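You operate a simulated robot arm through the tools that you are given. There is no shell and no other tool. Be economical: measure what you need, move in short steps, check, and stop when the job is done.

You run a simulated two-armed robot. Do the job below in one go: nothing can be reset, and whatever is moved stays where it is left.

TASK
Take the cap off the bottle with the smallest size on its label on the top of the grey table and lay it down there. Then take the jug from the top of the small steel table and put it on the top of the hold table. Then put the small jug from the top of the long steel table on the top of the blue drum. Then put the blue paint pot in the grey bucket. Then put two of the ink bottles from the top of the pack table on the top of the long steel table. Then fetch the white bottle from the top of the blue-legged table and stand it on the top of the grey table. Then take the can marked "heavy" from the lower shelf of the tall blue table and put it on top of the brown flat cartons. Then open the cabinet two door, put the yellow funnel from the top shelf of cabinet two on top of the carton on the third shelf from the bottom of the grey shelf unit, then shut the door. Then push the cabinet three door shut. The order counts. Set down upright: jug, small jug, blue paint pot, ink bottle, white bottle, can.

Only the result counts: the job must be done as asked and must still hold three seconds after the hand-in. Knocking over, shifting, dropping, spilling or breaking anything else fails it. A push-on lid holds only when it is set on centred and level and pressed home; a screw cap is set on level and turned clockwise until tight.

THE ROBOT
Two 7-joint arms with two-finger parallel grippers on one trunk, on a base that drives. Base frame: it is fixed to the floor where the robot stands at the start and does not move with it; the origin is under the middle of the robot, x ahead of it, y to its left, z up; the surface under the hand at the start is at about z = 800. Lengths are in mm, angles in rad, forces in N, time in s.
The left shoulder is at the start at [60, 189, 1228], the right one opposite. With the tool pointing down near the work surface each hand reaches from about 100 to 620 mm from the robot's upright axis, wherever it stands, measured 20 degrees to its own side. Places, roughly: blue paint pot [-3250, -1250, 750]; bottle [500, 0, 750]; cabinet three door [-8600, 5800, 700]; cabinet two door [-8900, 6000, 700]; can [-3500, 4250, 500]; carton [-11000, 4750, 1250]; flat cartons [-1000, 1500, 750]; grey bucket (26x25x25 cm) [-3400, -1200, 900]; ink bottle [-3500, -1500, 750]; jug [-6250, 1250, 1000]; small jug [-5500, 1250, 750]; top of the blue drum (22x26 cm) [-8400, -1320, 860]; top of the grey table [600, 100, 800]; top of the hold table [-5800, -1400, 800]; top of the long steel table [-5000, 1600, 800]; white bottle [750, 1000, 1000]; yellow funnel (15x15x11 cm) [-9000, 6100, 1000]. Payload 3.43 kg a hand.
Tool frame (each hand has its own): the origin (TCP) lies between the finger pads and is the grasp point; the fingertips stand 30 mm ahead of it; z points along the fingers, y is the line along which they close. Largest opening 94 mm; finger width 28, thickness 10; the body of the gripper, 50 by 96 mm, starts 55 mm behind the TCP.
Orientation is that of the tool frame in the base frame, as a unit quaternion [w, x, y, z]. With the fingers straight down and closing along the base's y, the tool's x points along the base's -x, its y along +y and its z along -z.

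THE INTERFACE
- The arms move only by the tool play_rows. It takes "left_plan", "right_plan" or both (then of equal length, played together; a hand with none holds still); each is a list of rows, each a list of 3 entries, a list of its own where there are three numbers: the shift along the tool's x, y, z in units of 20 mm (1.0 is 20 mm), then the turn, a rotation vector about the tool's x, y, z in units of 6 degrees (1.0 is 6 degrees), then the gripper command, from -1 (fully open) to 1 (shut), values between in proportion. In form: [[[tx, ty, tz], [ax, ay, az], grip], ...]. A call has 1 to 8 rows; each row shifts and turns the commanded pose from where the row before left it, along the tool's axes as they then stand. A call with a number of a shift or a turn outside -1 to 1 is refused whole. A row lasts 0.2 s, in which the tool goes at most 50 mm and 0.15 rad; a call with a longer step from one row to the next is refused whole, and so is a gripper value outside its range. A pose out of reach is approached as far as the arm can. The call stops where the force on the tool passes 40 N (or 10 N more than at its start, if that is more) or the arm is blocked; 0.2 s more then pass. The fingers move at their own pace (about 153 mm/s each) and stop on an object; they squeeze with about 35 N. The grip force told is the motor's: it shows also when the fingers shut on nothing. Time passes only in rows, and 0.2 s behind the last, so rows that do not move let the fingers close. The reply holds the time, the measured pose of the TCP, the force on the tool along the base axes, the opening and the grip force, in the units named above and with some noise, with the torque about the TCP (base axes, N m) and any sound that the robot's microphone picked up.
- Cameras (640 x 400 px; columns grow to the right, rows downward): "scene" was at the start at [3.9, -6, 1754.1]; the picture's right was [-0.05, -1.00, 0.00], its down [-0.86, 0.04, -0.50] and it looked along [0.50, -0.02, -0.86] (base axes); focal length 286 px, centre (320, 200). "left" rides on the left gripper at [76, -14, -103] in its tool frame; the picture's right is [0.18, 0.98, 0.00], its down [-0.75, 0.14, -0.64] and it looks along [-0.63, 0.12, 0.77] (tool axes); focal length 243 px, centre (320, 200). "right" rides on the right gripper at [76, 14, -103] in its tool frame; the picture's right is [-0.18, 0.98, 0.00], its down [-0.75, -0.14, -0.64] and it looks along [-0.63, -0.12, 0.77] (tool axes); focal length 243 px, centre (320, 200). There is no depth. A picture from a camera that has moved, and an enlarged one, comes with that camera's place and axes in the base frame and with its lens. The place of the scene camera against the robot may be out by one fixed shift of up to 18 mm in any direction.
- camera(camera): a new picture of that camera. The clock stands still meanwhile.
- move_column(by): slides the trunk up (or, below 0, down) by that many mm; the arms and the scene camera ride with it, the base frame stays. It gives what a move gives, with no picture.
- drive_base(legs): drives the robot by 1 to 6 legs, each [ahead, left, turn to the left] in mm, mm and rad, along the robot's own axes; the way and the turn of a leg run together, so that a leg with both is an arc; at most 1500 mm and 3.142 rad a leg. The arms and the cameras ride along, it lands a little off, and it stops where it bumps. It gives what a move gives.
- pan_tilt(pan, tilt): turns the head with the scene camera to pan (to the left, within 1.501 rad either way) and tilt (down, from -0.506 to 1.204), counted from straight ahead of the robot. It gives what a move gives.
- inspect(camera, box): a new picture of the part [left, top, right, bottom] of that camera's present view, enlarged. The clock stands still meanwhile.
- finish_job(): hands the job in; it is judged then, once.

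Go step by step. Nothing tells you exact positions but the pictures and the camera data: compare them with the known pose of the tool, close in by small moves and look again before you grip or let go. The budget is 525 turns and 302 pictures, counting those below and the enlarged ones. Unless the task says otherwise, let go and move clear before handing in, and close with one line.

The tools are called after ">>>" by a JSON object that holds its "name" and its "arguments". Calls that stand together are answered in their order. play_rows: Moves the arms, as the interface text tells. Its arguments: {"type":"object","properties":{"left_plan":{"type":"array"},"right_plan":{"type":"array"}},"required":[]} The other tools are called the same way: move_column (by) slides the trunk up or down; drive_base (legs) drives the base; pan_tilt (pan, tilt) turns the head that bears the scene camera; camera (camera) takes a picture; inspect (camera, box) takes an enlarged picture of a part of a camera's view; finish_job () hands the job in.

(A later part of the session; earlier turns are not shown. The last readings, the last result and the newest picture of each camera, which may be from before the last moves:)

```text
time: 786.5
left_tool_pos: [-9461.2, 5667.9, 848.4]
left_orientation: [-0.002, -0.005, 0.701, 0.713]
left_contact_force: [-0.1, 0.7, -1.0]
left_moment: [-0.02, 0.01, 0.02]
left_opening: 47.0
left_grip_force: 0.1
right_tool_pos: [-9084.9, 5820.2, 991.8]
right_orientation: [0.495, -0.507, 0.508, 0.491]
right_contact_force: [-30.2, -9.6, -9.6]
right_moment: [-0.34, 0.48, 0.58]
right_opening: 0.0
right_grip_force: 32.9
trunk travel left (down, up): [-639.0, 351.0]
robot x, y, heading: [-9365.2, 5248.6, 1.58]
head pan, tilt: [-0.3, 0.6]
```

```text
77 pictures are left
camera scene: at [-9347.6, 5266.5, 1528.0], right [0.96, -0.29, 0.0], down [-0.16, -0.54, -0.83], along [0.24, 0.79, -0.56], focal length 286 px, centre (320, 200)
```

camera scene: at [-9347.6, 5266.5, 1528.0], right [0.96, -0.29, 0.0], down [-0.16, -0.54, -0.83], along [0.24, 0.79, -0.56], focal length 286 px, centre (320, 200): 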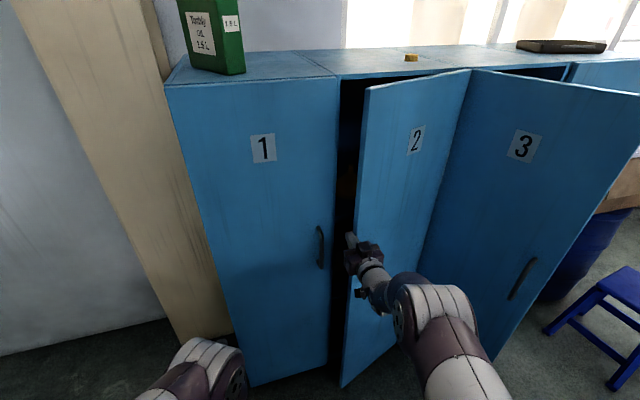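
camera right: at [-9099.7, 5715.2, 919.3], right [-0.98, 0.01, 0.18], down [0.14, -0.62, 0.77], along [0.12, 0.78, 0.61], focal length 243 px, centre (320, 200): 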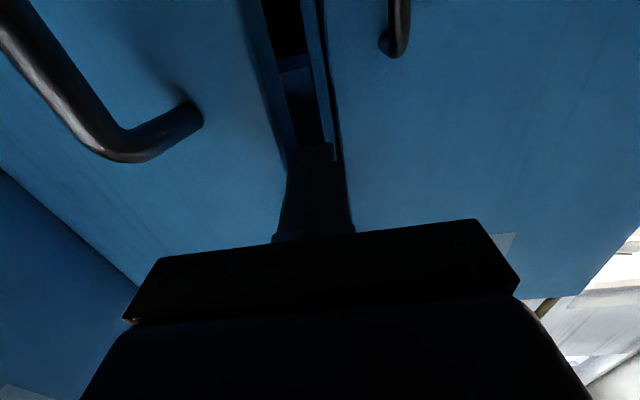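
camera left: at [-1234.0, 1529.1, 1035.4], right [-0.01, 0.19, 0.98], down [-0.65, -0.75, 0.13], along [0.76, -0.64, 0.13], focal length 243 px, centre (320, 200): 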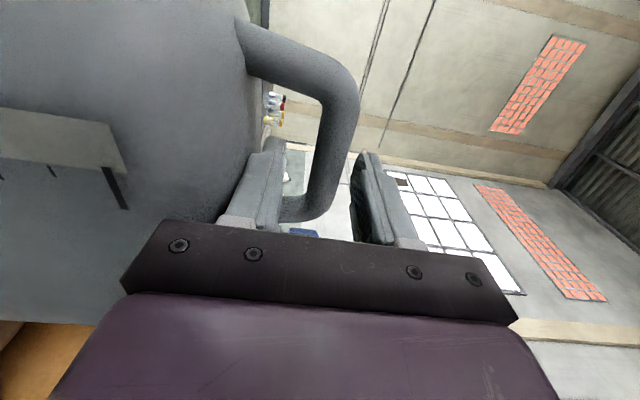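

>>> {"name": "drive_base", "arguments": {"legs": [[-35, -15, 0]]}}

>>> {"name": "drive_base", "arguments": {"legs": [[-20, -25, 0]]}}

>>> {"name": "drive_base", "arguments": {"legs": [[-20, -25, 0]]}}

>>> {"name": "camera", "arguments": {"camera": "scene"}}

```text
time: 787.4
left_tool_pos: [-9445.6, 5632.2, 848.3]
left_orientation: [-0.001, -0.004, 0.701, 0.713]
left_contact_force: [-0.3, -0.6, -0.3]
left_moment: [-0.01, -0.01, 0.04]
left_opening: 46.9
left_grip_force: 0.0
right_tool_pos: [-9071.5, 5783.9, 991.0]
right_orientation: [0.495, -0.507, 0.507, 0.491]
right_contact_force: [-30.1, -11.8, 1.2]
right_moment: [-0.17, 0.38, 0.6]
right_opening: 0.0
right_grip_force: 33.6
trunk travel left (down, up): [-639.0, 351.0]
robot x, y, heading: [-9350.7, 5212.7, 1.578]
head pan, tilt: [-0.3, 0.6]
```

```text
time: 788.2
left_tool_pos: [-9433.9, 5622.1, 847.9]
left_orientation: [-0.005, -0.005, 0.7, 0.714]
left_contact_force: [0.3, 0.3, 1.0]
left_moment: [0.02, 0.01, 0.06]
left_opening: 46.9
left_grip_force: 0.0
right_tool_pos: [-9067.4, 5775.8, 990.7]
right_orientation: [-0.489, 0.514, -0.498, -0.499]
right_contact_force: [-16.0, -8.4, 0.9]
right_moment: [-0.08, 0.23, 0.33]
right_opening: 0.1
right_grip_force: 32.8
trunk travel left (down, up): [-639.0, 351.0]
robot x, y, heading: [-9337.0, 5203.2, 1.582]
head pan, tilt: [-0.3, 0.6]
stopped in leg 1: the force on the tool passed its limit at 48 N (the readings are from after the stop); the commanded pose is now the measured one
```

```text
time: 789.1
left_tool_pos: [-9424.3, 5613.0, 847.2]
left_orientation: [-0.006, -0.007, 0.701, 0.713]
left_contact_force: [-0.1, -0.5, 0.0]
left_moment: [-0.04, 0.02, 0.02]
left_opening: 47.2
left_grip_force: 0.1
right_tool_pos: [-9062.2, 5767.1, 991.0]
right_orientation: [-0.486, 0.519, -0.493, -0.502]
right_contact_force: [-16.5, -7.7, -0.2]
right_moment: [-0.12, 0.23, 0.33]
right_opening: 0.2
right_grip_force: 32.7
trunk travel left (down, up): [-639.0, 351.0]
robot x, y, heading: [-9327.9, 5193.5, 1.591]
head pan, tilt: [-0.3, 0.6]
stopped in leg 1: the force on the tool passed its limit at 49 N (the readings are from after the stop); the commanded pose is now the measured one
```

```text
76 pictures are left
camera scene: at [-9306.6, 5211.3, 1528.0], right [0.96, -0.28, 0.0], down [-0.16, -0.54, -0.83], along [0.23, 0.79, -0.56], focal length 286 px, centre (320, 200)
```

scene: 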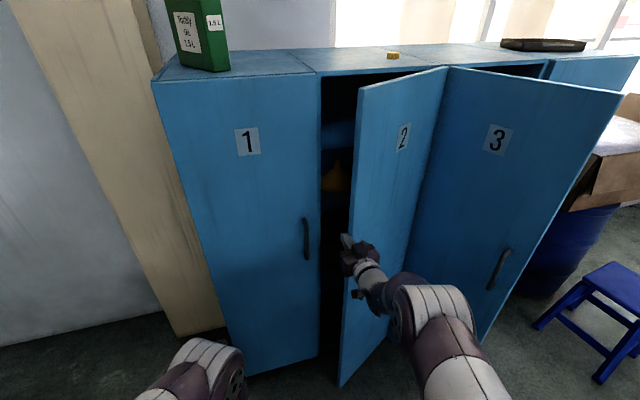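

>>> {"name": "drive_base", "arguments": {"legs": [[40, 12, 0]]}}

>>> {"name": "drive_base", "arguments": {"legs": [[-30, 0, -0.08]]}}

>>> {"name": "drive_base", "arguments": {"legs": [[-10, 0, -0.08]]}}

>>> {"name": "camera", "arguments": {"camera": "scene"}}

```text
time: 790.4
left_tool_pos: [-9439.4, 5652.8, 847.2]
left_orientation: [-0.006, -0.007, 0.701, 0.713]
left_contact_force: [0.7, 0.2, 0.3]
left_moment: [-0.02, 0.01, 0.0]
left_opening: 46.9
left_grip_force: 0.1
right_tool_pos: [-9080.3, 5808.3, 991.4]
right_orientation: [-0.485, 0.521, -0.49, -0.503]
right_contact_force: [-13.5, -5.6, 5.4]
right_moment: [0.07, 0.12, 0.25]
right_opening: 0.1
right_grip_force: 33.4
trunk travel left (down, up): [-639.0, 351.0]
robot x, y, heading: [-9338.9, 5233.5, 1.592]
head pan, tilt: [-0.3, 0.6]
stopped in leg 1: the force on the tool passed its limit at 42 N (the readings are from after the stop); the commanded pose is now the measured one
```

```text
time: 791.1
left_tool_pos: [-9432.4, 5649.3, 847.7]
left_orientation: [-0.002, -0.002, 0.701, 0.713]
left_contact_force: [-0.4, -0.4, -0.1]
left_moment: [-0.03, 0.03, 0.01]
left_opening: 47.0
left_grip_force: 0.0
right_tool_pos: [-9075.8, 5799.4, 993.1]
right_orientation: [-0.488, 0.52, -0.488, -0.502]
right_contact_force: [-14.2, -4.6, 1.7]
right_moment: [0.0, 0.16, 0.25]
right_opening: 0.1
right_grip_force: 33.2
trunk travel left (down, up): [-639.0, 351.0]
robot x, y, heading: [-9343.4, 5228.2, 1.571]
head pan, tilt: [-0.3, 0.6]
stopped in leg 1: the force on the tool passed its limit at 52 N (the readings are from after the stop); the commanded pose is now the measured one
```

```text
time: 791.9
left_tool_pos: [-9427.2, 5647.9, 846.4]
left_orientation: [0.003, 0.002, 0.703, 0.712]
left_contact_force: [-0.3, 0.2, -0.5]
left_moment: [-0.02, 0.01, 0.0]
left_opening: 47.0
left_grip_force: 0.1
right_tool_pos: [-9073.0, 5794.3, 993.7]
right_orientation: [-0.49, 0.52, -0.487, -0.502]
right_contact_force: [-12.5, -5.1, 3.8]
right_moment: [-0.01, 0.12, 0.18]
right_opening: 0.1
right_grip_force: 33.2
trunk travel left (down, up): [-639.0, 351.0]
robot x, y, heading: [-9342.3, 5227.8, 1.56]
head pan, tilt: [-0.3, 0.6]
stopped in leg 1: the force on the tool passed its limit at 51 N (the readings are from after the stop); the commanded pose is now the measured one
```

```text
75 pictures are left
camera scene: at [-9320.8, 5244.5, 1528.0], right [0.95, -0.31, 0.0], down [-0.17, -0.54, -0.83], along [0.25, 0.79, -0.56], focal length 286 px, centre (320, 200)
```

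scene: 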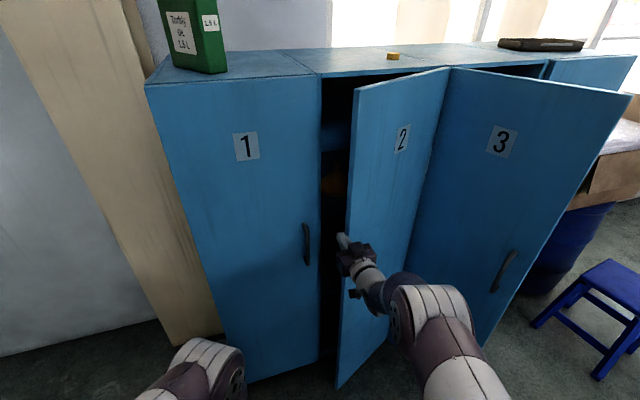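

>>> {"name": "drive_base", "arguments": {"legs": [[-40, -14, 0]]}}

>>> {"name": "drive_base", "arguments": {"legs": [[-35, -14, 0]]}}

>>> {"name": "camera", "arguments": {"camera": "right"}}

>>> {"name": "camera", "arguments": {"camera": "scene"}}

```text
time: 792.8
left_tool_pos: [-9411.8, 5607.8, 846.0]
left_orientation: [0.004, 0.003, 0.701, 0.713]
left_contact_force: [0.7, 0.7, 0.2]
left_moment: [-0.02, 0.0, 0.01]
left_opening: 47.2
left_grip_force: 0.1
right_tool_pos: [-9054.1, 5753.9, 993.3]
right_orientation: [-0.49, 0.518, -0.49, -0.501]
right_contact_force: [-0.4, -1.1, -0.1]
right_moment: [-0.02, 0.01, -0.03]
right_opening: 0.0
right_grip_force: 32.8
trunk travel left (down, up): [-639.0, 351.0]
robot x, y, heading: [-9326.6, 5186.2, 1.553]
head pan, tilt: [-0.3, 0.6]
```

```text
time: 793.6
left_tool_pos: [-9398.1, 5573.3, 848.0]
left_orientation: [0.004, 0.004, 0.702, 0.712]
left_contact_force: [-0.3, 0.1, 1.2]
left_moment: [0.03, 0.01, -0.01]
left_opening: 47.1
left_grip_force: 0.1
right_tool_pos: [-9040.5, 5717.8, 992.3]
right_orientation: [-0.49, 0.518, -0.49, -0.501]
right_contact_force: [-0.6, -0.5, 0.3]
right_moment: [-0.05, 0.0, 0.03]
right_opening: 0.1
right_grip_force: 32.6
trunk travel left (down, up): [-639.0, 351.0]
robot x, y, heading: [-9315.5, 5150.5, 1.56]
head pan, tilt: [-0.3, 0.6]
```

```text
74 pictures are left
camera right: at [-9050.7, 5614.7, 918.9], right [-0.99, -0.04, 0.17], down [0.15, -0.62, 0.77], along [0.08, 0.78, 0.62], focal length 243 px, centre (320, 200)
```

right: 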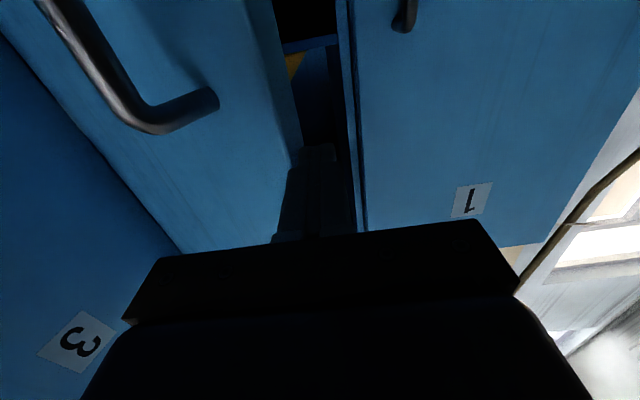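

```text
73 pictures are left
camera scene: at [-9291.1, 5169.9, 1527.9], right [0.95, -0.31, 0.0], down [-0.17, -0.54, -0.83], along [0.25, 0.79, -0.56], focal length 286 px, centre (320, 200)
```

scene: 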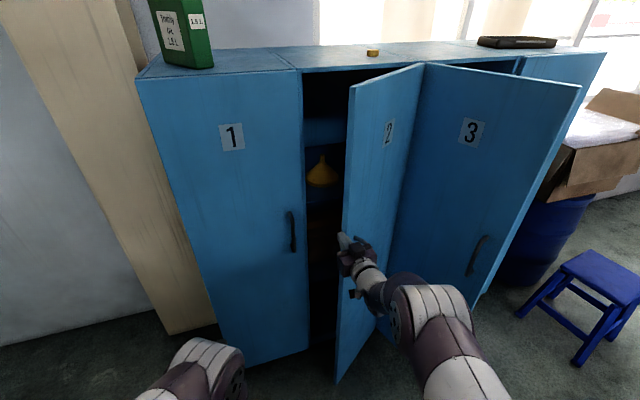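

>>> {"name": "drive_base", "arguments": {"legs": [[0, 22, 0], [90, 0, 0]]}}

>>> {"name": "drive_base", "arguments": {"legs": [[-15, -50, 0]]}}

>>> {"name": "drive_base", "arguments": {"legs": [[-25, -30, 0]]}}

>>> {"name": "drive_base", "arguments": {"legs": [[-25, -30, 0]]}}

>>> {"name": "camera", "arguments": {"camera": "scene"}}

```text
time: 795.1
left_tool_pos: [-9420.3, 5664.7, 847.0]
left_orientation: [0.005, 0.002, 0.702, 0.712]
left_contact_force: [0.0, -0.1, -0.2]
left_moment: [0.04, 0.01, -0.01]
left_opening: 47.2
left_grip_force: 0.1
right_tool_pos: [-9064.8, 5809.0, 991.0]
right_orientation: [-0.489, 0.521, -0.489, -0.501]
right_contact_force: [-13.0, -7.4, -4.1]
right_moment: [0.02, 0.28, -0.55]
right_opening: 0.0
right_grip_force: 33.3
trunk travel left (down, up): [-639.0, 351.0]
robot x, y, heading: [-9335.9, 5238.3, 1.559]
head pan, tilt: [-0.3, 0.6]
```

```text
time: 795.9
left_tool_pos: [-9410.6, 5657.4, 847.5]
left_orientation: [0.003, 0.001, 0.701, 0.713]
left_contact_force: [0.2, 0.3, 0.9]
left_moment: [-0.02, -0.02, 0.01]
left_opening: 46.9
left_grip_force: 0.1
right_tool_pos: [-9062.0, 5804.6, 990.9]
right_orientation: [-0.484, 0.526, -0.482, -0.506]
right_contact_force: [-17.7, -10.4, 1.6]
right_moment: [-0.19, 0.23, -0.73]
right_opening: 0.0
right_grip_force: 33.2
trunk travel left (down, up): [-639.0, 351.0]
robot x, y, heading: [-9325.4, 5235.7, 1.559]
head pan, tilt: [-0.3, 0.6]
stopped in leg 1: the force on the tool passed its limit at 55 N (the readings are from after the stop); the commanded pose is now the measured one
```

```text
time: 796.7
left_tool_pos: [-9401.2, 5648.1, 847.3]
left_orientation: [0.002, 0.0, 0.702, 0.713]
left_contact_force: [-0.9, -0.1, 0.4]
left_moment: [0.0, 0.01, 0.0]
left_opening: 47.1
left_grip_force: 0.0
right_tool_pos: [-9057.2, 5795.5, 991.3]
right_orientation: [-0.482, 0.53, -0.478, -0.508]
right_contact_force: [-17.4, -10.7, 0.0]
right_moment: [-0.15, 0.27, -0.69]
right_opening: 0.1
right_grip_force: 33.2
trunk travel left (down, up): [-639.0, 351.0]
robot x, y, heading: [-9316.2, 5228.2, 1.565]
head pan, tilt: [-0.3, 0.6]
stopped in leg 1: the force on the tool passed its limit at 47 N (the readings are from after the stop); the commanded pose is now the measured one
```

```text
time: 797.5
left_tool_pos: [-9389.3, 5637.7, 847.1]
left_orientation: [0.0, 0.001, 0.702, 0.712]
left_contact_force: [-0.3, -0.5, 0.4]
left_moment: [-0.02, 0.0, 0.02]
left_opening: 47.0
left_grip_force: 0.0
right_tool_pos: [-9049.4, 5783.9, 991.5]
right_orientation: [-0.48, 0.532, -0.474, -0.511]
right_contact_force: [-11.4, -7.2, -1.8]
right_moment: [-0.01, 0.18, -0.55]
right_opening: 0.2
right_grip_force: 32.9
trunk travel left (down, up): [-639.0, 351.0]
robot x, y, heading: [-9302.4, 5213.5, 1.566]
head pan, tilt: [-0.3, 0.6]
stopped in leg 1: the force on the tool passed its limit at 47 N (the readings are from after the stop); the commanded pose is now the measured one
```

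```text
72 pictures are left
camera scene: at [-9278.9, 5233.3, 1527.9], right [0.95, -0.3, 0.0], down [-0.17, -0.54, -0.83], along [0.25, 0.79, -0.56], focal length 286 px, centre (320, 200)
```

scene: 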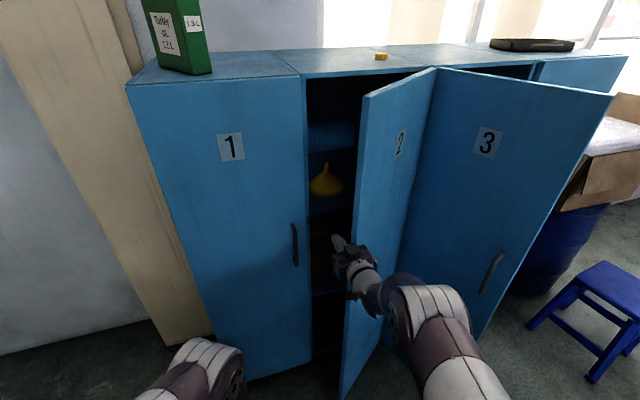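

>>> {"name": "drive_base", "arguments": {"legs": [[-30, -25, 0]]}}

>>> {"name": "drive_base", "arguments": {"legs": [[-25, -30, 0]]}}

>>> {"name": "drive_base", "arguments": {"legs": [[-5, -40, 0]]}}

>>> {"name": "drive_base", "arguments": {"legs": [[0, -40, 0]]}}

>>> {"name": "camera", "arguments": {"camera": "scene"}}

```text
time: 798.4
left_tool_pos: [-9365.6, 5606.7, 847.7]
left_orientation: [0.002, -0.001, 0.702, 0.713]
left_contact_force: [-0.2, -0.4, 0.3]
left_moment: [0.0, -0.02, -0.04]
left_opening: 47.2
left_grip_force: 0.2
right_tool_pos: [-9026.1, 5755.2, 992.5]
right_orientation: [-0.481, 0.533, -0.474, -0.511]
right_contact_force: [-24.1, -19.3, -5.6]
right_moment: [0.09, 0.45, -1.34]
right_opening: 0.2
right_grip_force: 32.7
trunk travel left (down, up): [-639.0, 351.0]
robot x, y, heading: [-9277.2, 5185.6, 1.567]
head pan, tilt: [-0.3, 0.6]
```

```text
time: 799.4
left_tool_pos: [-9340.2, 5580.4, 846.9]
left_orientation: [0.0, -0.002, 0.701, 0.713]
left_contact_force: [0.0, 0.9, -0.5]
left_moment: [0.02, 0.04, 0.03]
left_opening: 46.9
left_grip_force: 0.1
right_tool_pos: [-9002.1, 5726.9, 991.6]
right_orientation: [-0.478, 0.535, -0.471, -0.513]
right_contact_force: [-13.9, -17.0, 7.4]
right_moment: [0.02, 0.18, -0.99]
right_opening: 0.0
right_grip_force: 32.6
trunk travel left (down, up): [-639.0, 351.0]
robot x, y, heading: [-9250.0, 5161.7, 1.567]
head pan, tilt: [-0.3, 0.6]
stopped in leg 1: the force on the tool passed its limit at 44 N (the readings are from after the stop); the commanded pose is now the measured one
```

```text
time: 800.2
left_tool_pos: [-9333.9, 5578.1, 848.5]
left_orientation: [0.0, -0.002, 0.702, 0.712]
left_contact_force: [-0.8, -1.3, -0.5]
left_moment: [0.01, -0.01, 0.0]
left_opening: 47.1
left_grip_force: 0.0
right_tool_pos: [-8999.3, 5725.8, 991.3]
right_orientation: [-0.476, 0.538, -0.468, -0.515]
right_contact_force: [-17.4, -18.7, 8.3]
right_moment: [-0.3, 0.09, -1.09]
right_opening: 0.2
right_grip_force: 33.3
trunk travel left (down, up): [-639.0, 351.0]
robot x, y, heading: [-9240.9, 5160.1, 1.569]
head pan, tilt: [-0.3, 0.6]
stopped in leg 1: the force on the tool passed its limit at 54 N (the readings are from after the stop); the commanded pose is now the measured one
```

```text
time: 800.9
left_tool_pos: [-9330.0, 5577.0, 847.6]
left_orientation: [-0.001, -0.003, 0.702, 0.712]
left_contact_force: [-0.1, 0.2, -0.2]
left_moment: [0.01, -0.01, -0.04]
left_opening: 47.2
left_grip_force: 0.0
right_tool_pos: [-9000.0, 5723.7, 991.2]
right_orientation: [-0.473, 0.54, -0.465, -0.518]
right_contact_force: [-17.3, -18.8, 10.2]
right_moment: [-0.29, -0.03, -1.22]
right_opening: 0.0
right_grip_force: 33.0
trunk travel left (down, up): [-639.0, 351.0]
robot x, y, heading: [-9238.9, 5157.2, 1.572]
head pan, tilt: [-0.3, 0.6]
stopped in leg 1: the force on the tool passed its limit at 50 N (the readings are from after the stop); the commanded pose is now the measured one
```

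```text
71 pictures are left
camera scene: at [-9218.2, 5172.3, 1528.1], right [0.96, -0.3, 0.0], down [-0.16, -0.54, -0.83], along [0.25, 0.79, -0.56], focal length 286 px, centre (320, 200)
```

scene: 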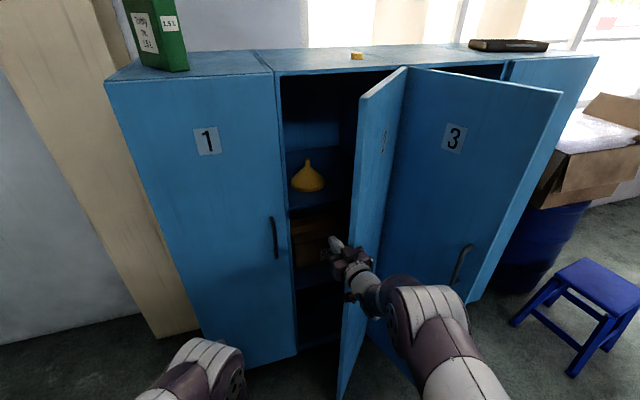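

>>> {"name": "play_rows", "arguments": {"right_plan": [[[0, -0.3, -0.15], [0, 0, 0], 1], [[0, -0.3, -0.15], [0, 0, 0], 1], [[0, -0.3, -0.15], [0, 0, 0], 1], [[0, -0.3, -0.15], [0, 0, 0], 1], [[0, -0.3, -0.15], [0, 0, 0], 1], [[0, -0.3, -0.15], [0, 0, 0], 1], [[0, -0.3, -0.15], [0, 0, 0], 1], [[0, -0.3, -0.15], [0, 0, 0], 1]]}}

>>> {"name": "play_rows", "arguments": {"right_plan": [[[0, -0.4, 0], [0, 0, 0], 1], [[0, -0.4, 0], [0, 0, 0], 1], [[0, -0.4, 0], [0, 0, 0], 1], [[0, -0.4, 0], [0, 0, 0], 1], [[0, -0.4, 0], [0, 0, 0], 1], [[0, -0.4, 0], [0, 0, 0], 1], [[0, -0.4, 0], [0, 0, 0], 1], [[0, -0.4, 0], [0, 0, 0], 1]]}}

>>> {"name": "camera", "arguments": {"camera": "scene"}}

```text
time: 802.7
left_tool_pos: [-9330.0, 5576.6, 848.2]
left_orientation: [-0.001, -0.004, 0.7, 0.714]
left_contact_force: [-0.7, -0.2, -0.4]
left_moment: [0.0, 0.02, 0.0]
left_opening: 47.0
left_grip_force: 0.1
right_tool_pos: [-8997.9, 5724.6, 989.1]
right_orientation: [-0.474, 0.539, -0.467, -0.517]
right_contact_force: [-26.3, -28.0, 10.5]
right_moment: [0.15, 0.2, -1.79]
right_opening: 0.2
right_grip_force: 32.6
right hand out of reach, approached as far as the arm can: row 1, 2, 3, 4, 5, 6, 7, 8
trunk travel left (down, up): [-639.0, 351.0]
robot x, y, heading: [-9233.4, 5158.8, 1.576]
head pan, tilt: [-0.3, 0.6]
```

```text
time: 804.5
left_tool_pos: [-9329.4, 5575.8, 847.9]
left_orientation: [-0.002, -0.004, 0.701, 0.713]
left_contact_force: [0.3, -0.1, -0.6]
left_moment: [-0.01, -0.02, 0.0]
left_opening: 46.8
left_grip_force: 0.1
right_tool_pos: [-8998.6, 5722.9, 990.6]
right_orientation: [-0.474, 0.54, -0.466, -0.516]
right_contact_force: [-27.7, -30.3, 5.4]
right_moment: [0.4, 0.32, -1.96]
right_opening: 0.0
right_grip_force: 33.2
right hand out of reach, approached as far as the arm can: row 1, 2, 3, 4, 5, 6, 7, 8
trunk travel left (down, up): [-639.0, 351.0]
robot x, y, heading: [-9236.1, 5155.4, 1.571]
head pan, tilt: [-0.3, 0.6]
```

```text
70 pictures are left
camera scene: at [-9219.3, 5172.1, 1528.1], right [0.96, -0.3, 0.0], down [-0.16, -0.54, -0.83], along [0.25, 0.79, -0.56], focal length 286 px, centre (320, 200)
```

scene: 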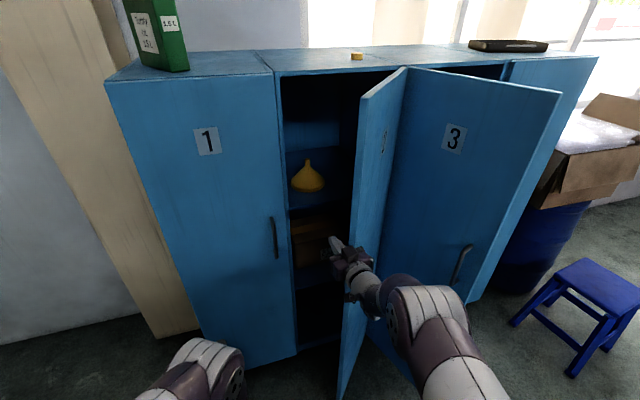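

>>> {"name": "drive_base", "arguments": {"legs": [[0, 30, 0], [75, 0, 0]]}}

>>> {"name": "drive_base", "arguments": {"legs": [[-25, -38, 0]]}}

>>> {"name": "drive_base", "arguments": {"legs": [[-28, -32, 0]]}}

>>> {"name": "drive_base", "arguments": {"legs": [[-28, -32, 0]]}}

>>> {"name": "camera", "arguments": {"camera": "scene"}}

```text
time: 805.8
left_tool_pos: [-9358.8, 5612.9, 845.0]
left_orientation: [-0.002, -0.003, 0.703, 0.712]
left_contact_force: [0.4, 1.0, -1.3]
left_moment: [0.01, 0.02, 0.0]
left_opening: 47.1
left_grip_force: 0.0
right_tool_pos: [-9033.1, 5760.0, 983.4]
right_orientation: [-0.466, 0.547, -0.465, -0.517]
right_contact_force: [-7.9, -5.6, 6.5]
right_moment: [-0.06, -0.11, -0.48]
right_opening: 0.1
right_grip_force: 33.2
trunk travel left (down, up): [-639.0, 351.0]
robot x, y, heading: [-9264.8, 5193.4, 1.572]
head pan, tilt: [-0.3, 0.6]
stopped in leg 2: the force on the tool passed its limit at 92 N (the readings are from after the stop); the commanded pose is now the measured one
```

```text
time: 806.7
left_tool_pos: [-9338.0, 5594.2, 847.0]
left_orientation: [-0.003, -0.003, 0.7, 0.714]
left_contact_force: [-0.4, 0.0, -0.1]
left_moment: [0.01, 0.0, 0.04]
left_opening: 47.1
left_grip_force: 0.0
right_tool_pos: [-9016.3, 5739.8, 982.6]
right_orientation: [-0.461, 0.552, -0.462, -0.519]
right_contact_force: [-14.7, -14.6, 4.5]
right_moment: [-0.22, 0.24, -0.84]
right_opening: 0.0
right_grip_force: 32.9
trunk travel left (down, up): [-639.0, 351.0]
robot x, y, heading: [-9246.6, 5174.3, 1.575]
head pan, tilt: [-0.3, 0.6]
stopped in leg 1: the force on the tool passed its limit at 44 N (the readings are from after the stop); the commanded pose is now the measured one
```

```text
time: 807.8
left_tool_pos: [-9306.1, 5565.3, 847.3]
left_orientation: [-0.003, -0.005, 0.702, 0.712]
left_contact_force: [0.4, -0.7, 0.4]
left_moment: [-0.01, 0.01, -0.03]
left_opening: 47.0
left_grip_force: 0.0
right_tool_pos: [-8987.3, 5710.6, 980.5]
right_orientation: [-0.46, 0.553, -0.461, -0.52]
right_contact_force: [-13.3, -16.7, 10.2]
right_moment: [-0.07, 0.12, -0.93]
right_opening: 0.0
right_grip_force: 32.5
trunk travel left (down, up): [-639.0, 351.0]
robot x, y, heading: [-9217.0, 5146.5, 1.575]
head pan, tilt: [-0.3, 0.6]
stopped in leg 1: the force on the tool passed its limit at 41 N (the readings are from after the stop); the commanded pose is now the measured one
```

```text
time: 808.6
left_tool_pos: [-9273.1, 5540.1, 847.8]
left_orientation: [-0.004, -0.005, 0.702, 0.712]
left_contact_force: [0.0, 0.1, -0.6]
left_moment: [-0.05, -0.02, 0.02]
left_opening: 47.2
left_grip_force: 0.2
right_tool_pos: [-8953.2, 5684.4, 979.3]
right_orientation: [-0.459, 0.553, -0.463, -0.519]
right_contact_force: [-8.7, -12.6, 2.1]
right_moment: [-0.06, 0.08, -0.65]
right_opening: 0.0
right_grip_force: 33.2
trunk travel left (down, up): [-639.0, 351.0]
robot x, y, heading: [-9180.0, 5115.9, 1.572]
head pan, tilt: [-0.3, 0.6]
```

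```text
69 pictures are left
camera scene: at [-9157.8, 5137.4, 1527.9], right [0.96, -0.29, 0.0], down [-0.16, -0.54, -0.83], along [0.24, 0.79, -0.56], focal length 286 px, centre (320, 200)
```

scene: 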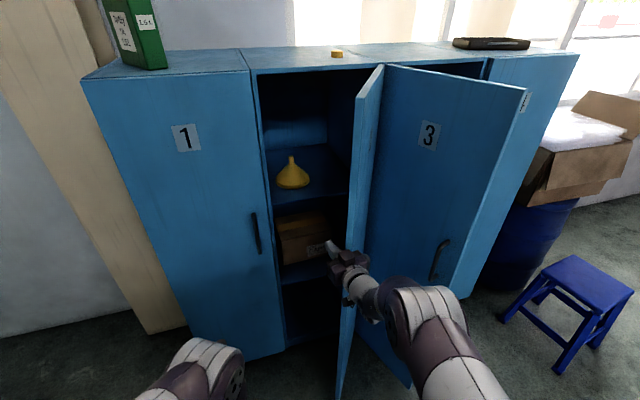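

>>> {"name": "drive_base", "arguments": {"legs": [[-10, -40, 0]]}}

>>> {"name": "drive_base", "arguments": {"legs": [[0, -45, 0]]}}

>>> {"name": "drive_base", "arguments": {"legs": [[0, -45, 0]]}}

>>> {"name": "camera", "arguments": {"camera": "scene"}}

```text
time: 809.5
left_tool_pos: [-9256.4, 5530.8, 849.0]
left_orientation: [-0.005, -0.005, 0.702, 0.712]
left_contact_force: [0.1, 0.1, -0.2]
left_moment: [0.01, -0.02, 0.05]
left_opening: 47.1
left_grip_force: 0.1
right_tool_pos: [-8939.1, 5676.0, 975.9]
right_orientation: [-0.455, 0.557, -0.46, -0.52]
right_contact_force: [-12.7, -22.1, 11.3]
right_moment: [-0.34, -0.09, -1.1]
right_opening: 0.0
right_grip_force: 32.6
trunk travel left (down, up): [-639.0, 351.0]
robot x, y, heading: [-9159.4, 5113.7, 1.575]
head pan, tilt: [-0.3, 0.6]
stopped in leg 1: the force on the tool passed its limit at 47 N (the readings are from after the stop); the commanded pose is now the measured one
```

```text
time: 810.2
left_tool_pos: [-9252.3, 5530.2, 847.5]
left_orientation: [-0.006, -0.006, 0.702, 0.712]
left_contact_force: [0.1, -0.1, 0.3]
left_moment: [0.0, 0.02, 0.03]
left_opening: 46.8
left_grip_force: 0.1
right_tool_pos: [-8935.7, 5673.1, 977.3]
right_orientation: [-0.454, 0.558, -0.46, -0.521]
right_contact_force: [-16.8, -26.5, 15.3]
right_moment: [-0.34, -0.2, -1.38]
right_opening: 0.0
right_grip_force: 32.9
trunk travel left (down, up): [-639.0, 351.0]
robot x, y, heading: [-9155.5, 5109.5, 1.581]
head pan, tilt: [-0.3, 0.6]
stopped in leg 1: the force on the tool passed its limit at 51 N (the readings are from after the stop); the commanded pose is now the measured one
```

```text
time: 811.0
left_tool_pos: [-9246.3, 5528.7, 847.6]
left_orientation: [-0.005, -0.006, 0.701, 0.713]
left_contact_force: [0.2, 0.3, 0.5]
left_moment: [-0.02, -0.02, 0.0]
left_opening: 46.8
left_grip_force: 0.1
right_tool_pos: [-8932.2, 5671.1, 976.2]
right_orientation: [-0.451, 0.56, -0.458, -0.523]
right_contact_force: [-18.3, -29.5, 17.5]
right_moment: [-0.43, -0.21, -1.57]
right_opening: 0.0
right_grip_force: 33.3
trunk travel left (down, up): [-639.0, 351.0]
robot x, y, heading: [-9148.6, 5112.1, 1.579]
head pan, tilt: [-0.3, 0.6]
stopped in leg 1: the force on the tool passed its limit at 54 N (the readings are from after the stop); the commanded pose is now the measured one
```

```text
68 pictures are left
camera scene: at [-9130.3, 5123.8, 1528.2], right [0.96, -0.29, 0.0], down [-0.16, -0.54, -0.83], along [0.24, 0.79, -0.56], focal length 286 px, centre (320, 200)
```

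scene: 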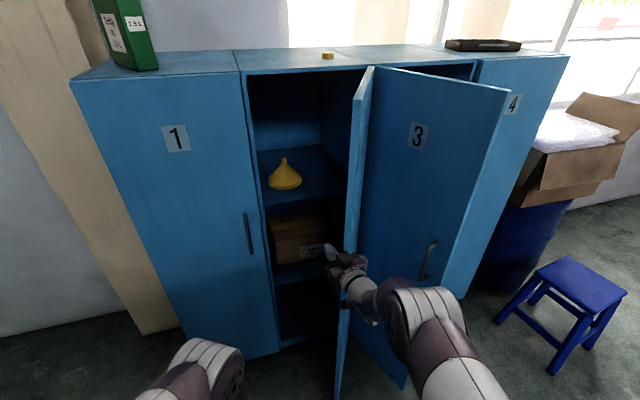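

>>> {"name": "drive_base", "arguments": {"legs": [[0, 55, 0]]}}

>>> {"name": "play_rows", "arguments": {"right_plan": [[[0, 0, 0], [0.83, -0.21, 0.15], 1], [[0, 0, 0], [0.83, -0.21, 0.15], -0.3], [[0, 0, 0], [0, 0, 0], -0.3]]}}

>>> {"name": "move_column", "arguments": {"by": 62}}

>>> {"name": "camera", "arguments": {"camera": "right"}}

>>> {"name": "camera", "arguments": {"camera": "scene"}}

```text
time: 811.9
left_tool_pos: [-9298.4, 5533.8, 845.2]
left_orientation: [-0.006, -0.005, 0.704, 0.711]
left_contact_force: [-0.1, -0.6, 0.5]
left_moment: [-0.01, 0.01, -0.03]
left_opening: 47.0
left_grip_force: 0.0
right_tool_pos: [-8983.5, 5676.0, 971.8]
right_orientation: [-0.45, 0.561, -0.463, -0.519]
right_contact_force: [-1.1, -0.8, -0.2]
right_moment: [-0.02, -0.02, 0.0]
right_opening: 0.1
right_grip_force: 32.4
trunk travel left (down, up): [-639.0, 351.0]
robot x, y, heading: [-9206.1, 5110.7, 1.572]
head pan, tilt: [-0.3, 0.6]
```

```text
time: 812.7
left_tool_pos: [-9297.6, 5532.2, 846.0]
left_orientation: [-0.006, -0.004, 0.703, 0.711]
left_contact_force: [-0.6, 0.3, -0.1]
left_moment: [-0.01, -0.01, -0.02]
left_opening: 46.8
left_grip_force: 0.0
right_tool_pos: [-8984.2, 5689.6, 983.9]
right_orientation: [-0.473, 0.532, -0.485, -0.508]
right_contact_force: [0.2, -0.2, -0.8]
right_moment: [0.01, 0.01, -0.01]
right_opening: 60.9
right_grip_force: 0.0
right hand out of reach, approached as far as the arm can: row 1, 2
trunk travel left (down, up): [-639.0, 351.0]
robot x, y, heading: [-9203.7, 5112.3, 1.578]
head pan, tilt: [-0.3, 0.6]
```

```text
time: 813.7
left_tool_pos: [-9296.7, 5535.1, 907.2]
left_orientation: [-0.006, -0.005, 0.703, 0.711]
left_contact_force: [0.3, 0.5, 0.3]
left_moment: [0.01, -0.01, 0.0]
left_opening: 47.0
left_grip_force: 0.0
right_tool_pos: [-8983.5, 5689.5, 1045.3]
right_orientation: [-0.473, 0.532, -0.485, -0.508]
right_contact_force: [0.6, 0.0, -0.1]
right_moment: [-0.03, -0.01, 0.0]
right_opening: 61.0
right_grip_force: 0.1
trunk travel left (down, up): [-701.0, 289.0]
robot x, y, heading: [-9201.6, 5110.2, 1.575]
head pan, tilt: [-0.3, 0.6]
```

```text
67 pictures are left
camera right: at [-8989.7, 5584.1, 975.3], right [-0.98, -0.07, 0.17], down [0.18, -0.6, 0.78], along [0.05, 0.8, 0.6], focal length 243 px, centre (320, 200)
```

right: 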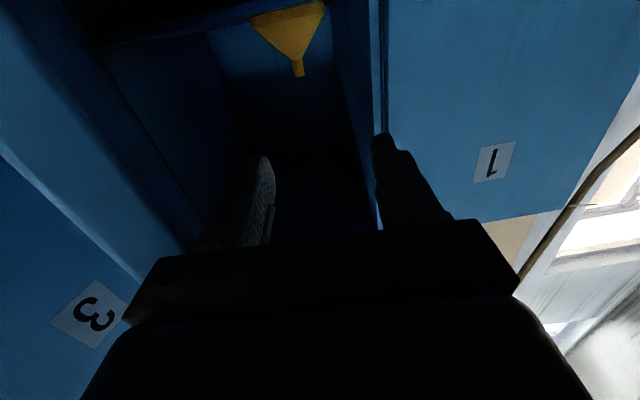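

```text
66 pictures are left
camera scene: at [-9180.5, 5133.6, 1589.9], right [0.96, -0.29, 0.0], down [-0.16, -0.54, -0.82], along [0.24, 0.79, -0.57], focal length 286 px, centre (320, 200)
```

scene: 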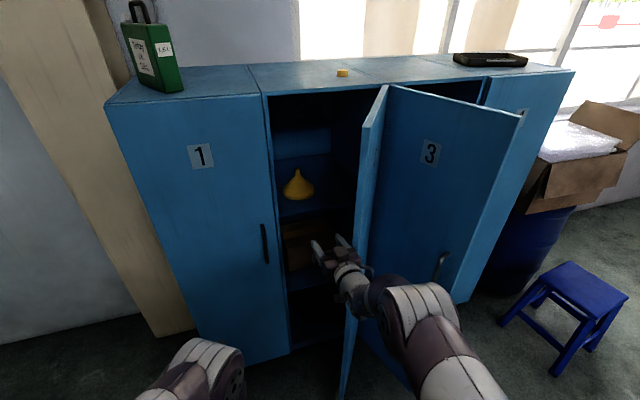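

>>> {"name": "play_rows", "arguments": {"left_plan": [[[0, 0, -1], [0, 0, 0], 0], [[0, 0, -1], [0, 0, 0], 0], [[0, 0, -1], [0, 0, 0], 0], [[0, 0, -1], [0, 0, 0], 0], [[0, 0, -1], [0, 0, 0], 0], [[0, 0, -1], [0, 0, 0], 0]]}}

>>> {"name": "move_column", "arguments": {"by": -8}}

>>> {"name": "drive_base", "arguments": {"legs": [[290, -10, 0]]}}

>>> {"name": "camera", "arguments": {"camera": "right"}}

>>> {"name": "camera", "arguments": {"camera": "scene"}}

```text
time: 814.8
left_tool_pos: [-9337.8, 5491.7, 919.1]
left_orientation: [-0.054, -0.105, 0.674, 0.729]
left_contact_force: [0.6, 0.0, -1.1]
left_moment: [-0.02, 0.01, -0.04]
left_opening: 46.8
left_grip_force: 0.1
right_tool_pos: [-8984.0, 5688.8, 1046.6]
right_orientation: [-0.473, 0.532, -0.485, -0.508]
right_contact_force: [0.4, -0.9, -0.1]
right_moment: [-0.03, 0.02, 0.01]
right_opening: 61.1
right_grip_force: 0.1
trunk travel left (down, up): [-701.0, 289.0]
robot x, y, heading: [-9204.5, 5112.7, 1.578]
head pan, tilt: [-0.3, 0.6]
stopped in row 5 (left hand): the arm was blocked; the commanded pose is now the measured one
```

```text
time: 815.3
left_tool_pos: [-9338.8, 5491.5, 912.2]
left_orientation: [-0.053, -0.104, 0.674, 0.73]
left_contact_force: [0.4, 0.0, 0.7]
left_moment: [-0.02, -0.03, 0.03]
left_opening: 46.8
left_grip_force: 0.2
right_tool_pos: [-8984.1, 5690.0, 1039.1]
right_orientation: [-0.473, 0.532, -0.486, -0.508]
right_contact_force: [-1.0, -0.1, 0.3]
right_moment: [0.03, -0.02, -0.02]
right_opening: 61.2
right_grip_force: 0.1
trunk travel left (down, up): [-693.0, 297.0]
robot x, y, heading: [-9200.2, 5111.9, 1.576]
head pan, tilt: [-0.3, 0.6]
```

```text
time: 816.2
left_tool_pos: [-9339.9, 5503.7, 914.2]
left_orientation: [-0.051, -0.106, 0.672, 0.731]
left_contact_force: [-1.0, 0.1, -0.1]
left_moment: [-0.03, -0.03, 0.0]
left_opening: 46.9
left_grip_force: 0.0
right_tool_pos: [-8991.5, 5700.1, 1041.8]
right_orientation: [-0.474, 0.536, -0.479, -0.508]
right_contact_force: [-11.0, -14.5, 8.3]
right_moment: [0.07, -0.61, -1.33]
right_opening: 60.3
right_grip_force: 0.1
trunk travel left (down, up): [-693.0, 297.0]
robot x, y, heading: [-9201.6, 5123.0, 1.578]
head pan, tilt: [-0.3, 0.6]
stopped in leg 1: the force on the tool passed its limit at 70 N (the readings are from after the stop); the commanded pose is now the measured one
```

```text
65 pictures are left
camera right: at [-8994.5, 5594.1, 969.1], right [-0.98, -0.08, 0.16], down [0.18, -0.6, 0.78], along [0.03, 0.79, 0.61], focal length 243 px, centre (320, 200)
```

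right: 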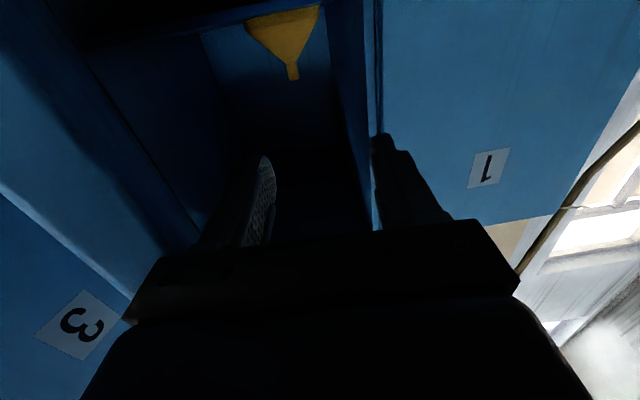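

```text
64 pictures are left
camera scene: at [-9184.7, 5142.2, 1582.1], right [0.96, -0.29, 0.0], down [-0.16, -0.54, -0.83], along [0.24, 0.79, -0.56], focal length 286 px, centre (320, 200)
```

scene: 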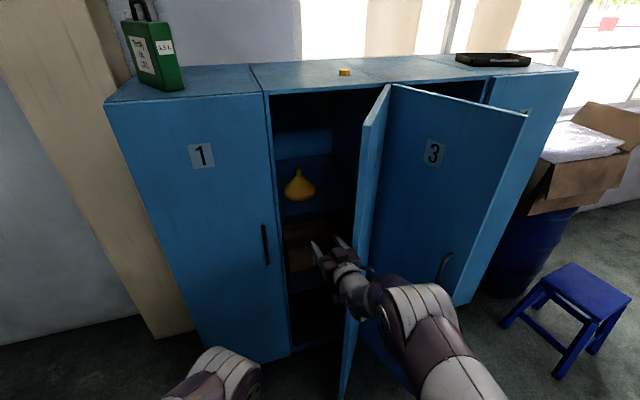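

The leaf (≈50° open) needs more. I'll yaw the robot so the right gripper can clamp the leaf's free edge and swing it wide.

>>> {"name": "drive_base", "arguments": {"legs": [[-8, 40, 0], [0, 274, 0], [176, 0, 0], [0, 0, -0.7]]}}

>>> {"name": "camera", "arguments": {"camera": "right"}}

>>> {"name": "camera", "arguments": {"camera": "scene"}}

```text
time: 821.6
left_tool_pos: [-9371.7, 5670.4, 912.1]
left_orientation: [0.204, 0.136, 0.668, 0.703]
left_contact_force: [-0.3, -0.4, -0.8]
left_moment: [-0.01, -0.02, -0.01]
left_opening: 47.0
left_grip_force: 0.0
right_tool_pos: [-8977.9, 5591.3, 1036.8]
right_orientation: [0.619, -0.334, 0.638, 0.313]
right_contact_force: [0.9, -0.4, 0.2]
right_moment: [-0.03, -0.03, 0.0]
right_opening: 61.1
right_grip_force: 0.1
trunk travel left (down, up): [-693.0, 297.0]
robot x, y, heading: [-9518.0, 5292.8, 0.869]
head pan, tilt: [-0.3, 0.6]
```

```text
63 pictures are left
camera right: at [-9049.9, 5513.4, 966.5], right [-0.8, 0.58, 0.17], down [-0.25, -0.57, 0.78], along [0.55, 0.58, 0.6], focal length 243 px, centre (320, 200)
```

right: 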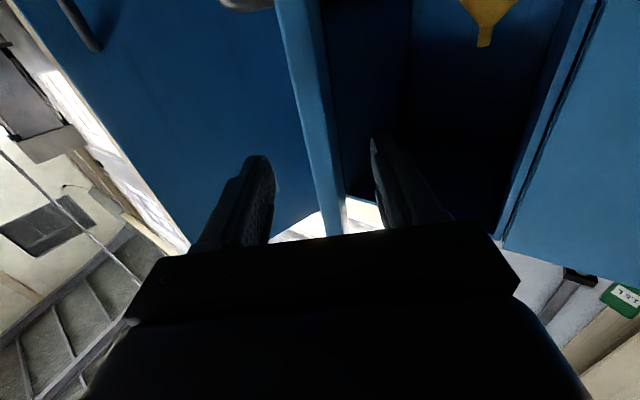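

```text
62 pictures are left
camera scene: at [-9484.7, 5292.7, 1581.9], right [0.54, -0.84, 0.0], down [-0.48, -0.3, -0.83], along [0.7, 0.44, -0.56], focal length 286 px, centre (320, 200)
```

scene: 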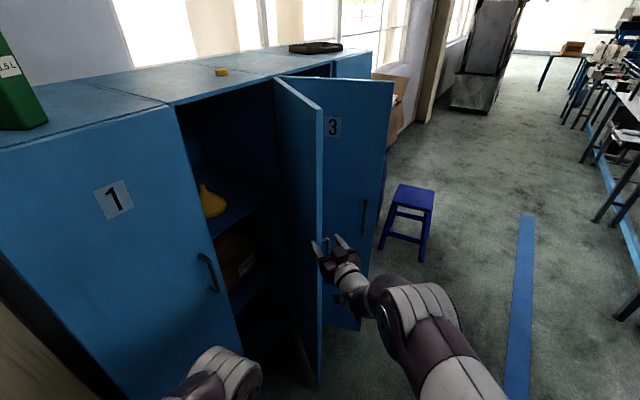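

>>> {"name": "drive_base", "arguments": {"legs": [[45, 0, 0]]}}

>>> {"name": "camera", "arguments": {"camera": "right"}}

```text
time: 822.5
left_tool_pos: [-9341.9, 5704.6, 911.6]
left_orientation: [0.204, 0.135, 0.668, 0.703]
left_contact_force: [-0.4, 0.1, -0.2]
left_moment: [0.0, 0.04, 0.0]
left_opening: 47.0
left_grip_force: 0.1
right_tool_pos: [-8948.6, 5626.5, 1038.1]
right_orientation: [0.619, -0.334, 0.638, 0.312]
right_contact_force: [0.0, -0.8, -0.1]
right_moment: [-0.02, -0.05, -0.03]
right_opening: 61.3
right_grip_force: 0.0
trunk travel left (down, up): [-693.0, 297.0]
robot x, y, heading: [-9487.0, 5326.5, 0.868]
head pan, tilt: [-0.3, 0.6]
```

```text
61 pictures are left
camera right: at [-9020.9, 5548.1, 966.2], right [-0.8, 0.58, 0.17], down [-0.25, -0.57, 0.78], along [0.55, 0.58, 0.6], focal length 243 px, centre (320, 200)
```

right: 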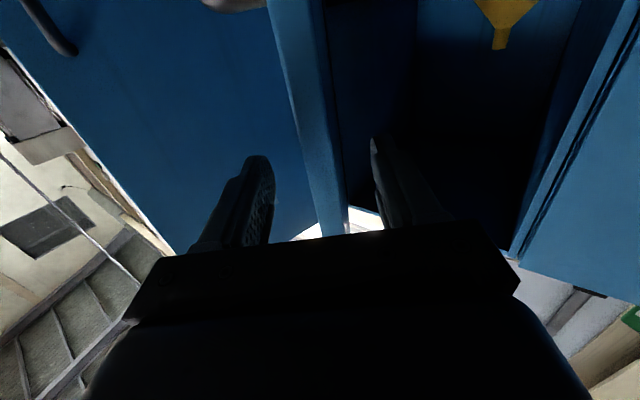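

>>> {"name": "drive_base", "arguments": {"legs": [[15, 0, 0]]}}

>>> {"name": "play_rows", "arguments": {"right_plan": [[[0, 0, 0], [0, 0, 0], 0.5], [[0, 0, 0], [0, 0, 0], 1], [[0, 0, 0], [0, 0, 0], 1]]}}

>>> {"name": "camera", "arguments": {"camera": "right"}}

```text
time: 823.2
left_tool_pos: [-9333.5, 5715.3, 912.3]
left_orientation: [0.205, 0.135, 0.667, 0.703]
left_contact_force: [0.8, -0.3, -0.6]
left_moment: [-0.04, 0.0, 0.0]
left_opening: 47.4
left_grip_force: 0.0
right_tool_pos: [-8940.5, 5635.0, 1038.1]
right_orientation: [0.619, -0.335, 0.637, 0.313]
right_contact_force: [0.0, 0.1, -0.3]
right_moment: [0.0, 0.03, 0.0]
right_opening: 60.9
right_grip_force: 0.0
trunk travel left (down, up): [-693.0, 297.0]
robot x, y, heading: [-9479.6, 5337.1, 0.868]
head pan, tilt: [-0.3, 0.6]
```

```text
time: 824.0
left_tool_pos: [-9332.9, 5716.5, 912.6]
left_orientation: [0.204, 0.136, 0.668, 0.703]
left_contact_force: [0.6, -0.7, -0.1]
left_moment: [0.03, 0.01, -0.01]
left_opening: 46.9
left_grip_force: 0.0
right_tool_pos: [-8937.8, 5636.8, 1036.6]
right_orientation: [0.619, -0.335, 0.638, 0.313]
right_contact_force: [-0.5, 4.3, -1.1]
right_moment: [0.85, 1.16, 0.93]
right_opening: 19.0
right_grip_force: 45.0
trunk travel left (down, up): [-693.0, 297.0]
robot x, y, heading: [-9478.4, 5337.7, 0.869]
head pan, tilt: [-0.3, 0.6]
```

```text
60 pictures are left
camera right: at [-9011.6, 5559.7, 966.1], right [-0.8, 0.58, 0.17], down [-0.25, -0.57, 0.78], along [0.55, 0.58, 0.6], focal length 243 px, centre (320, 200)
```

right: 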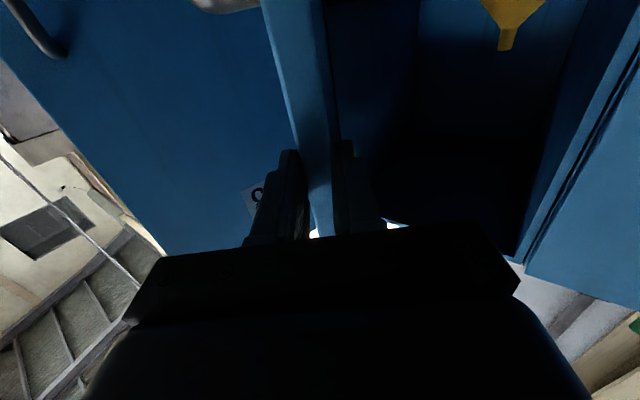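

Clamped. Swing the door by driving an arc about the hinge.

>>> {"name": "drive_base", "arguments": {"legs": [[-15, -69, 0.07]]}}

>>> {"name": "drive_base", "arguments": {"legs": [[-15, -69, 0.07]]}}

>>> {"name": "drive_base", "arguments": {"legs": [[-15, -69, 0.07]]}}

>>> {"name": "camera", "arguments": {"camera": "scene"}}

```text
time: 825.0
left_tool_pos: [-9313.6, 5671.6, 912.7]
left_orientation: [0.178, 0.112, 0.673, 0.709]
left_contact_force: [0.1, -0.4, 0.1]
left_moment: [0.04, 0.02, 0.01]
left_opening: 47.1
left_grip_force: 0.0
right_tool_pos: [-8915.4, 5619.9, 1036.9]
right_orientation: [0.606, -0.359, 0.626, 0.334]
right_contact_force: [6.2, 15.7, 4.5]
right_moment: [-0.21, 1.6, 1.07]
right_opening: 19.2
right_grip_force: 44.7
trunk travel left (down, up): [-693.0, 297.0]
robot x, y, heading: [-9436.6, 5286.0, 0.942]
head pan, tilt: [-0.3, 0.6]
```

```text
time: 826.1
left_tool_pos: [-9291.5, 5627.8, 910.1]
left_orientation: [0.154, 0.089, 0.677, 0.714]
left_contact_force: [-0.7, 0.8, 0.0]
left_moment: [0.01, 0.01, 0.0]
left_opening: 46.8
left_grip_force: 0.1
right_tool_pos: [-8889.4, 5605.3, 1037.1]
right_orientation: [0.595, -0.38, 0.613, 0.354]
right_contact_force: [7.9, 20.7, 1.2]
right_moment: [-0.3, 1.51, 0.94]
right_opening: 19.6
right_grip_force: 44.7
trunk travel left (down, up): [-693.0, 297.0]
robot x, y, heading: [-9385.1, 5229.9, 1.009]
head pan, tilt: [-0.3, 0.6]
```

```text
time: 827.1
left_tool_pos: [-9267.5, 5585.3, 910.2]
left_orientation: [0.128, 0.064, 0.68, 0.719]
left_contact_force: [0.0, 0.2, 0.0]
left_moment: [0.01, 0.01, 0.03]
left_opening: 47.1
left_grip_force: 0.1
right_tool_pos: [-8865.1, 5593.3, 1036.8]
right_orientation: [0.582, -0.402, 0.598, 0.377]
right_contact_force: [6.6, 23.1, -0.7]
right_moment: [-0.41, 1.49, 0.91]
right_opening: 19.5
right_grip_force: 45.6
trunk travel left (down, up): [-693.0, 297.0]
robot x, y, heading: [-9330.4, 5182.6, 1.076]
head pan, tilt: [-0.3, 0.6]
```

```text
59 pictures are left
camera scene: at [-9297.0, 5195.4, 1581.9], right [0.7, -0.71, 0.0], down [-0.4, -0.4, -0.82], along [0.59, 0.58, -0.57], focal length 286 px, centre (320, 200)
```

scene: 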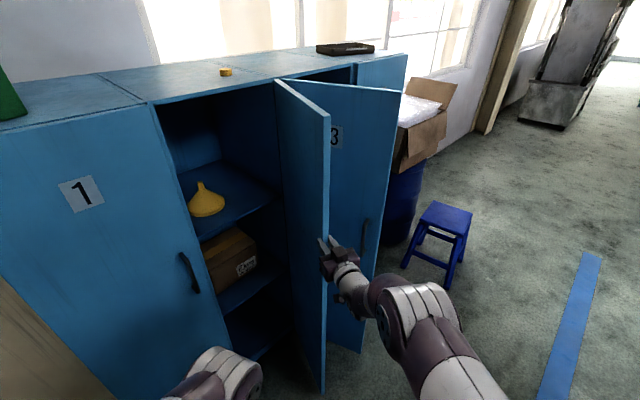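

Works beautifully. A few more arc steps, biased slightly inward to reduce the pull.

>>> {"name": "drive_base", "arguments": {"legs": [[-10, -69, 0.07]]}}

>>> {"name": "drive_base", "arguments": {"legs": [[-10, -69, 0.07]]}}

>>> {"name": "drive_base", "arguments": {"legs": [[-10, -69, 0.07]]}}

>>> {"name": "camera", "arguments": {"camera": "scene"}}

```text
time: 828.1
left_tool_pos: [-9237.6, 5547.3, 912.9]
left_orientation: [0.104, 0.04, 0.681, 0.724]
left_contact_force: [0.5, -0.5, -0.8]
left_moment: [-0.02, 0.0, -0.02]
left_opening: 47.0
left_grip_force: 0.1
right_tool_pos: [-8838.8, 5582.0, 1037.1]
right_orientation: [0.568, -0.423, 0.584, 0.397]
right_contact_force: [-1.5, 3.4, -6.5]
right_moment: [-0.89, 1.53, 1.03]
right_opening: 19.6
right_grip_force: 44.5
trunk travel left (down, up): [-693.0, 297.0]
robot x, y, heading: [-9277.7, 5144.9, 1.147]
head pan, tilt: [-0.3, 0.6]
```

```text
time: 829.1
left_tool_pos: [-9208.4, 5513.9, 912.4]
left_orientation: [0.079, 0.017, 0.68, 0.728]
left_contact_force: [0.8, -1.0, -0.4]
left_moment: [0.03, 0.03, -0.01]
left_opening: 47.1
left_grip_force: 0.1
right_tool_pos: [-8811.8, 5574.5, 1037.7]
right_orientation: [0.553, -0.444, 0.569, 0.416]
right_contact_force: [-4.0, -6.7, -3.4]
right_moment: [-0.91, 1.49, 1.02]
right_opening: 19.4
right_grip_force: 45.0
trunk travel left (down, up): [-693.0, 297.0]
robot x, y, heading: [-9214.5, 5109.6, 1.217]
head pan, tilt: [-0.3, 0.6]
```

```text
time: 830.1
left_tool_pos: [-9173.2, 5479.7, 913.7]
left_orientation: [0.053, -0.007, 0.681, 0.731]
left_contact_force: [0.1, -0.4, 1.8]
left_moment: [0.01, 0.0, -0.01]
left_opening: 47.1
left_grip_force: 0.1
right_tool_pos: [-8784.0, 5569.4, 1038.5]
right_orientation: [0.538, -0.464, 0.553, 0.435]
right_contact_force: [-4.9, -12.4, 2.3]
right_moment: [-0.95, 1.41, 1.05]
right_opening: 19.5
right_grip_force: 45.2
trunk travel left (down, up): [-693.0, 297.0]
robot x, y, heading: [-9152.0, 5081.8, 1.288]
head pan, tilt: [-0.3, 0.6]
```

```text
58 pictures are left
camera scene: at [-9123.8, 5088.7, 1582.0], right [0.84, -0.55, 0.0], down [-0.31, -0.47, -0.83], along [0.45, 0.69, -0.56], focal length 286 px, centre (320, 200)
```

scene: 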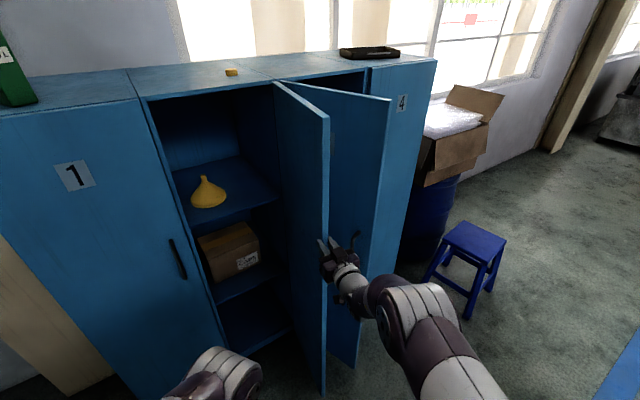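

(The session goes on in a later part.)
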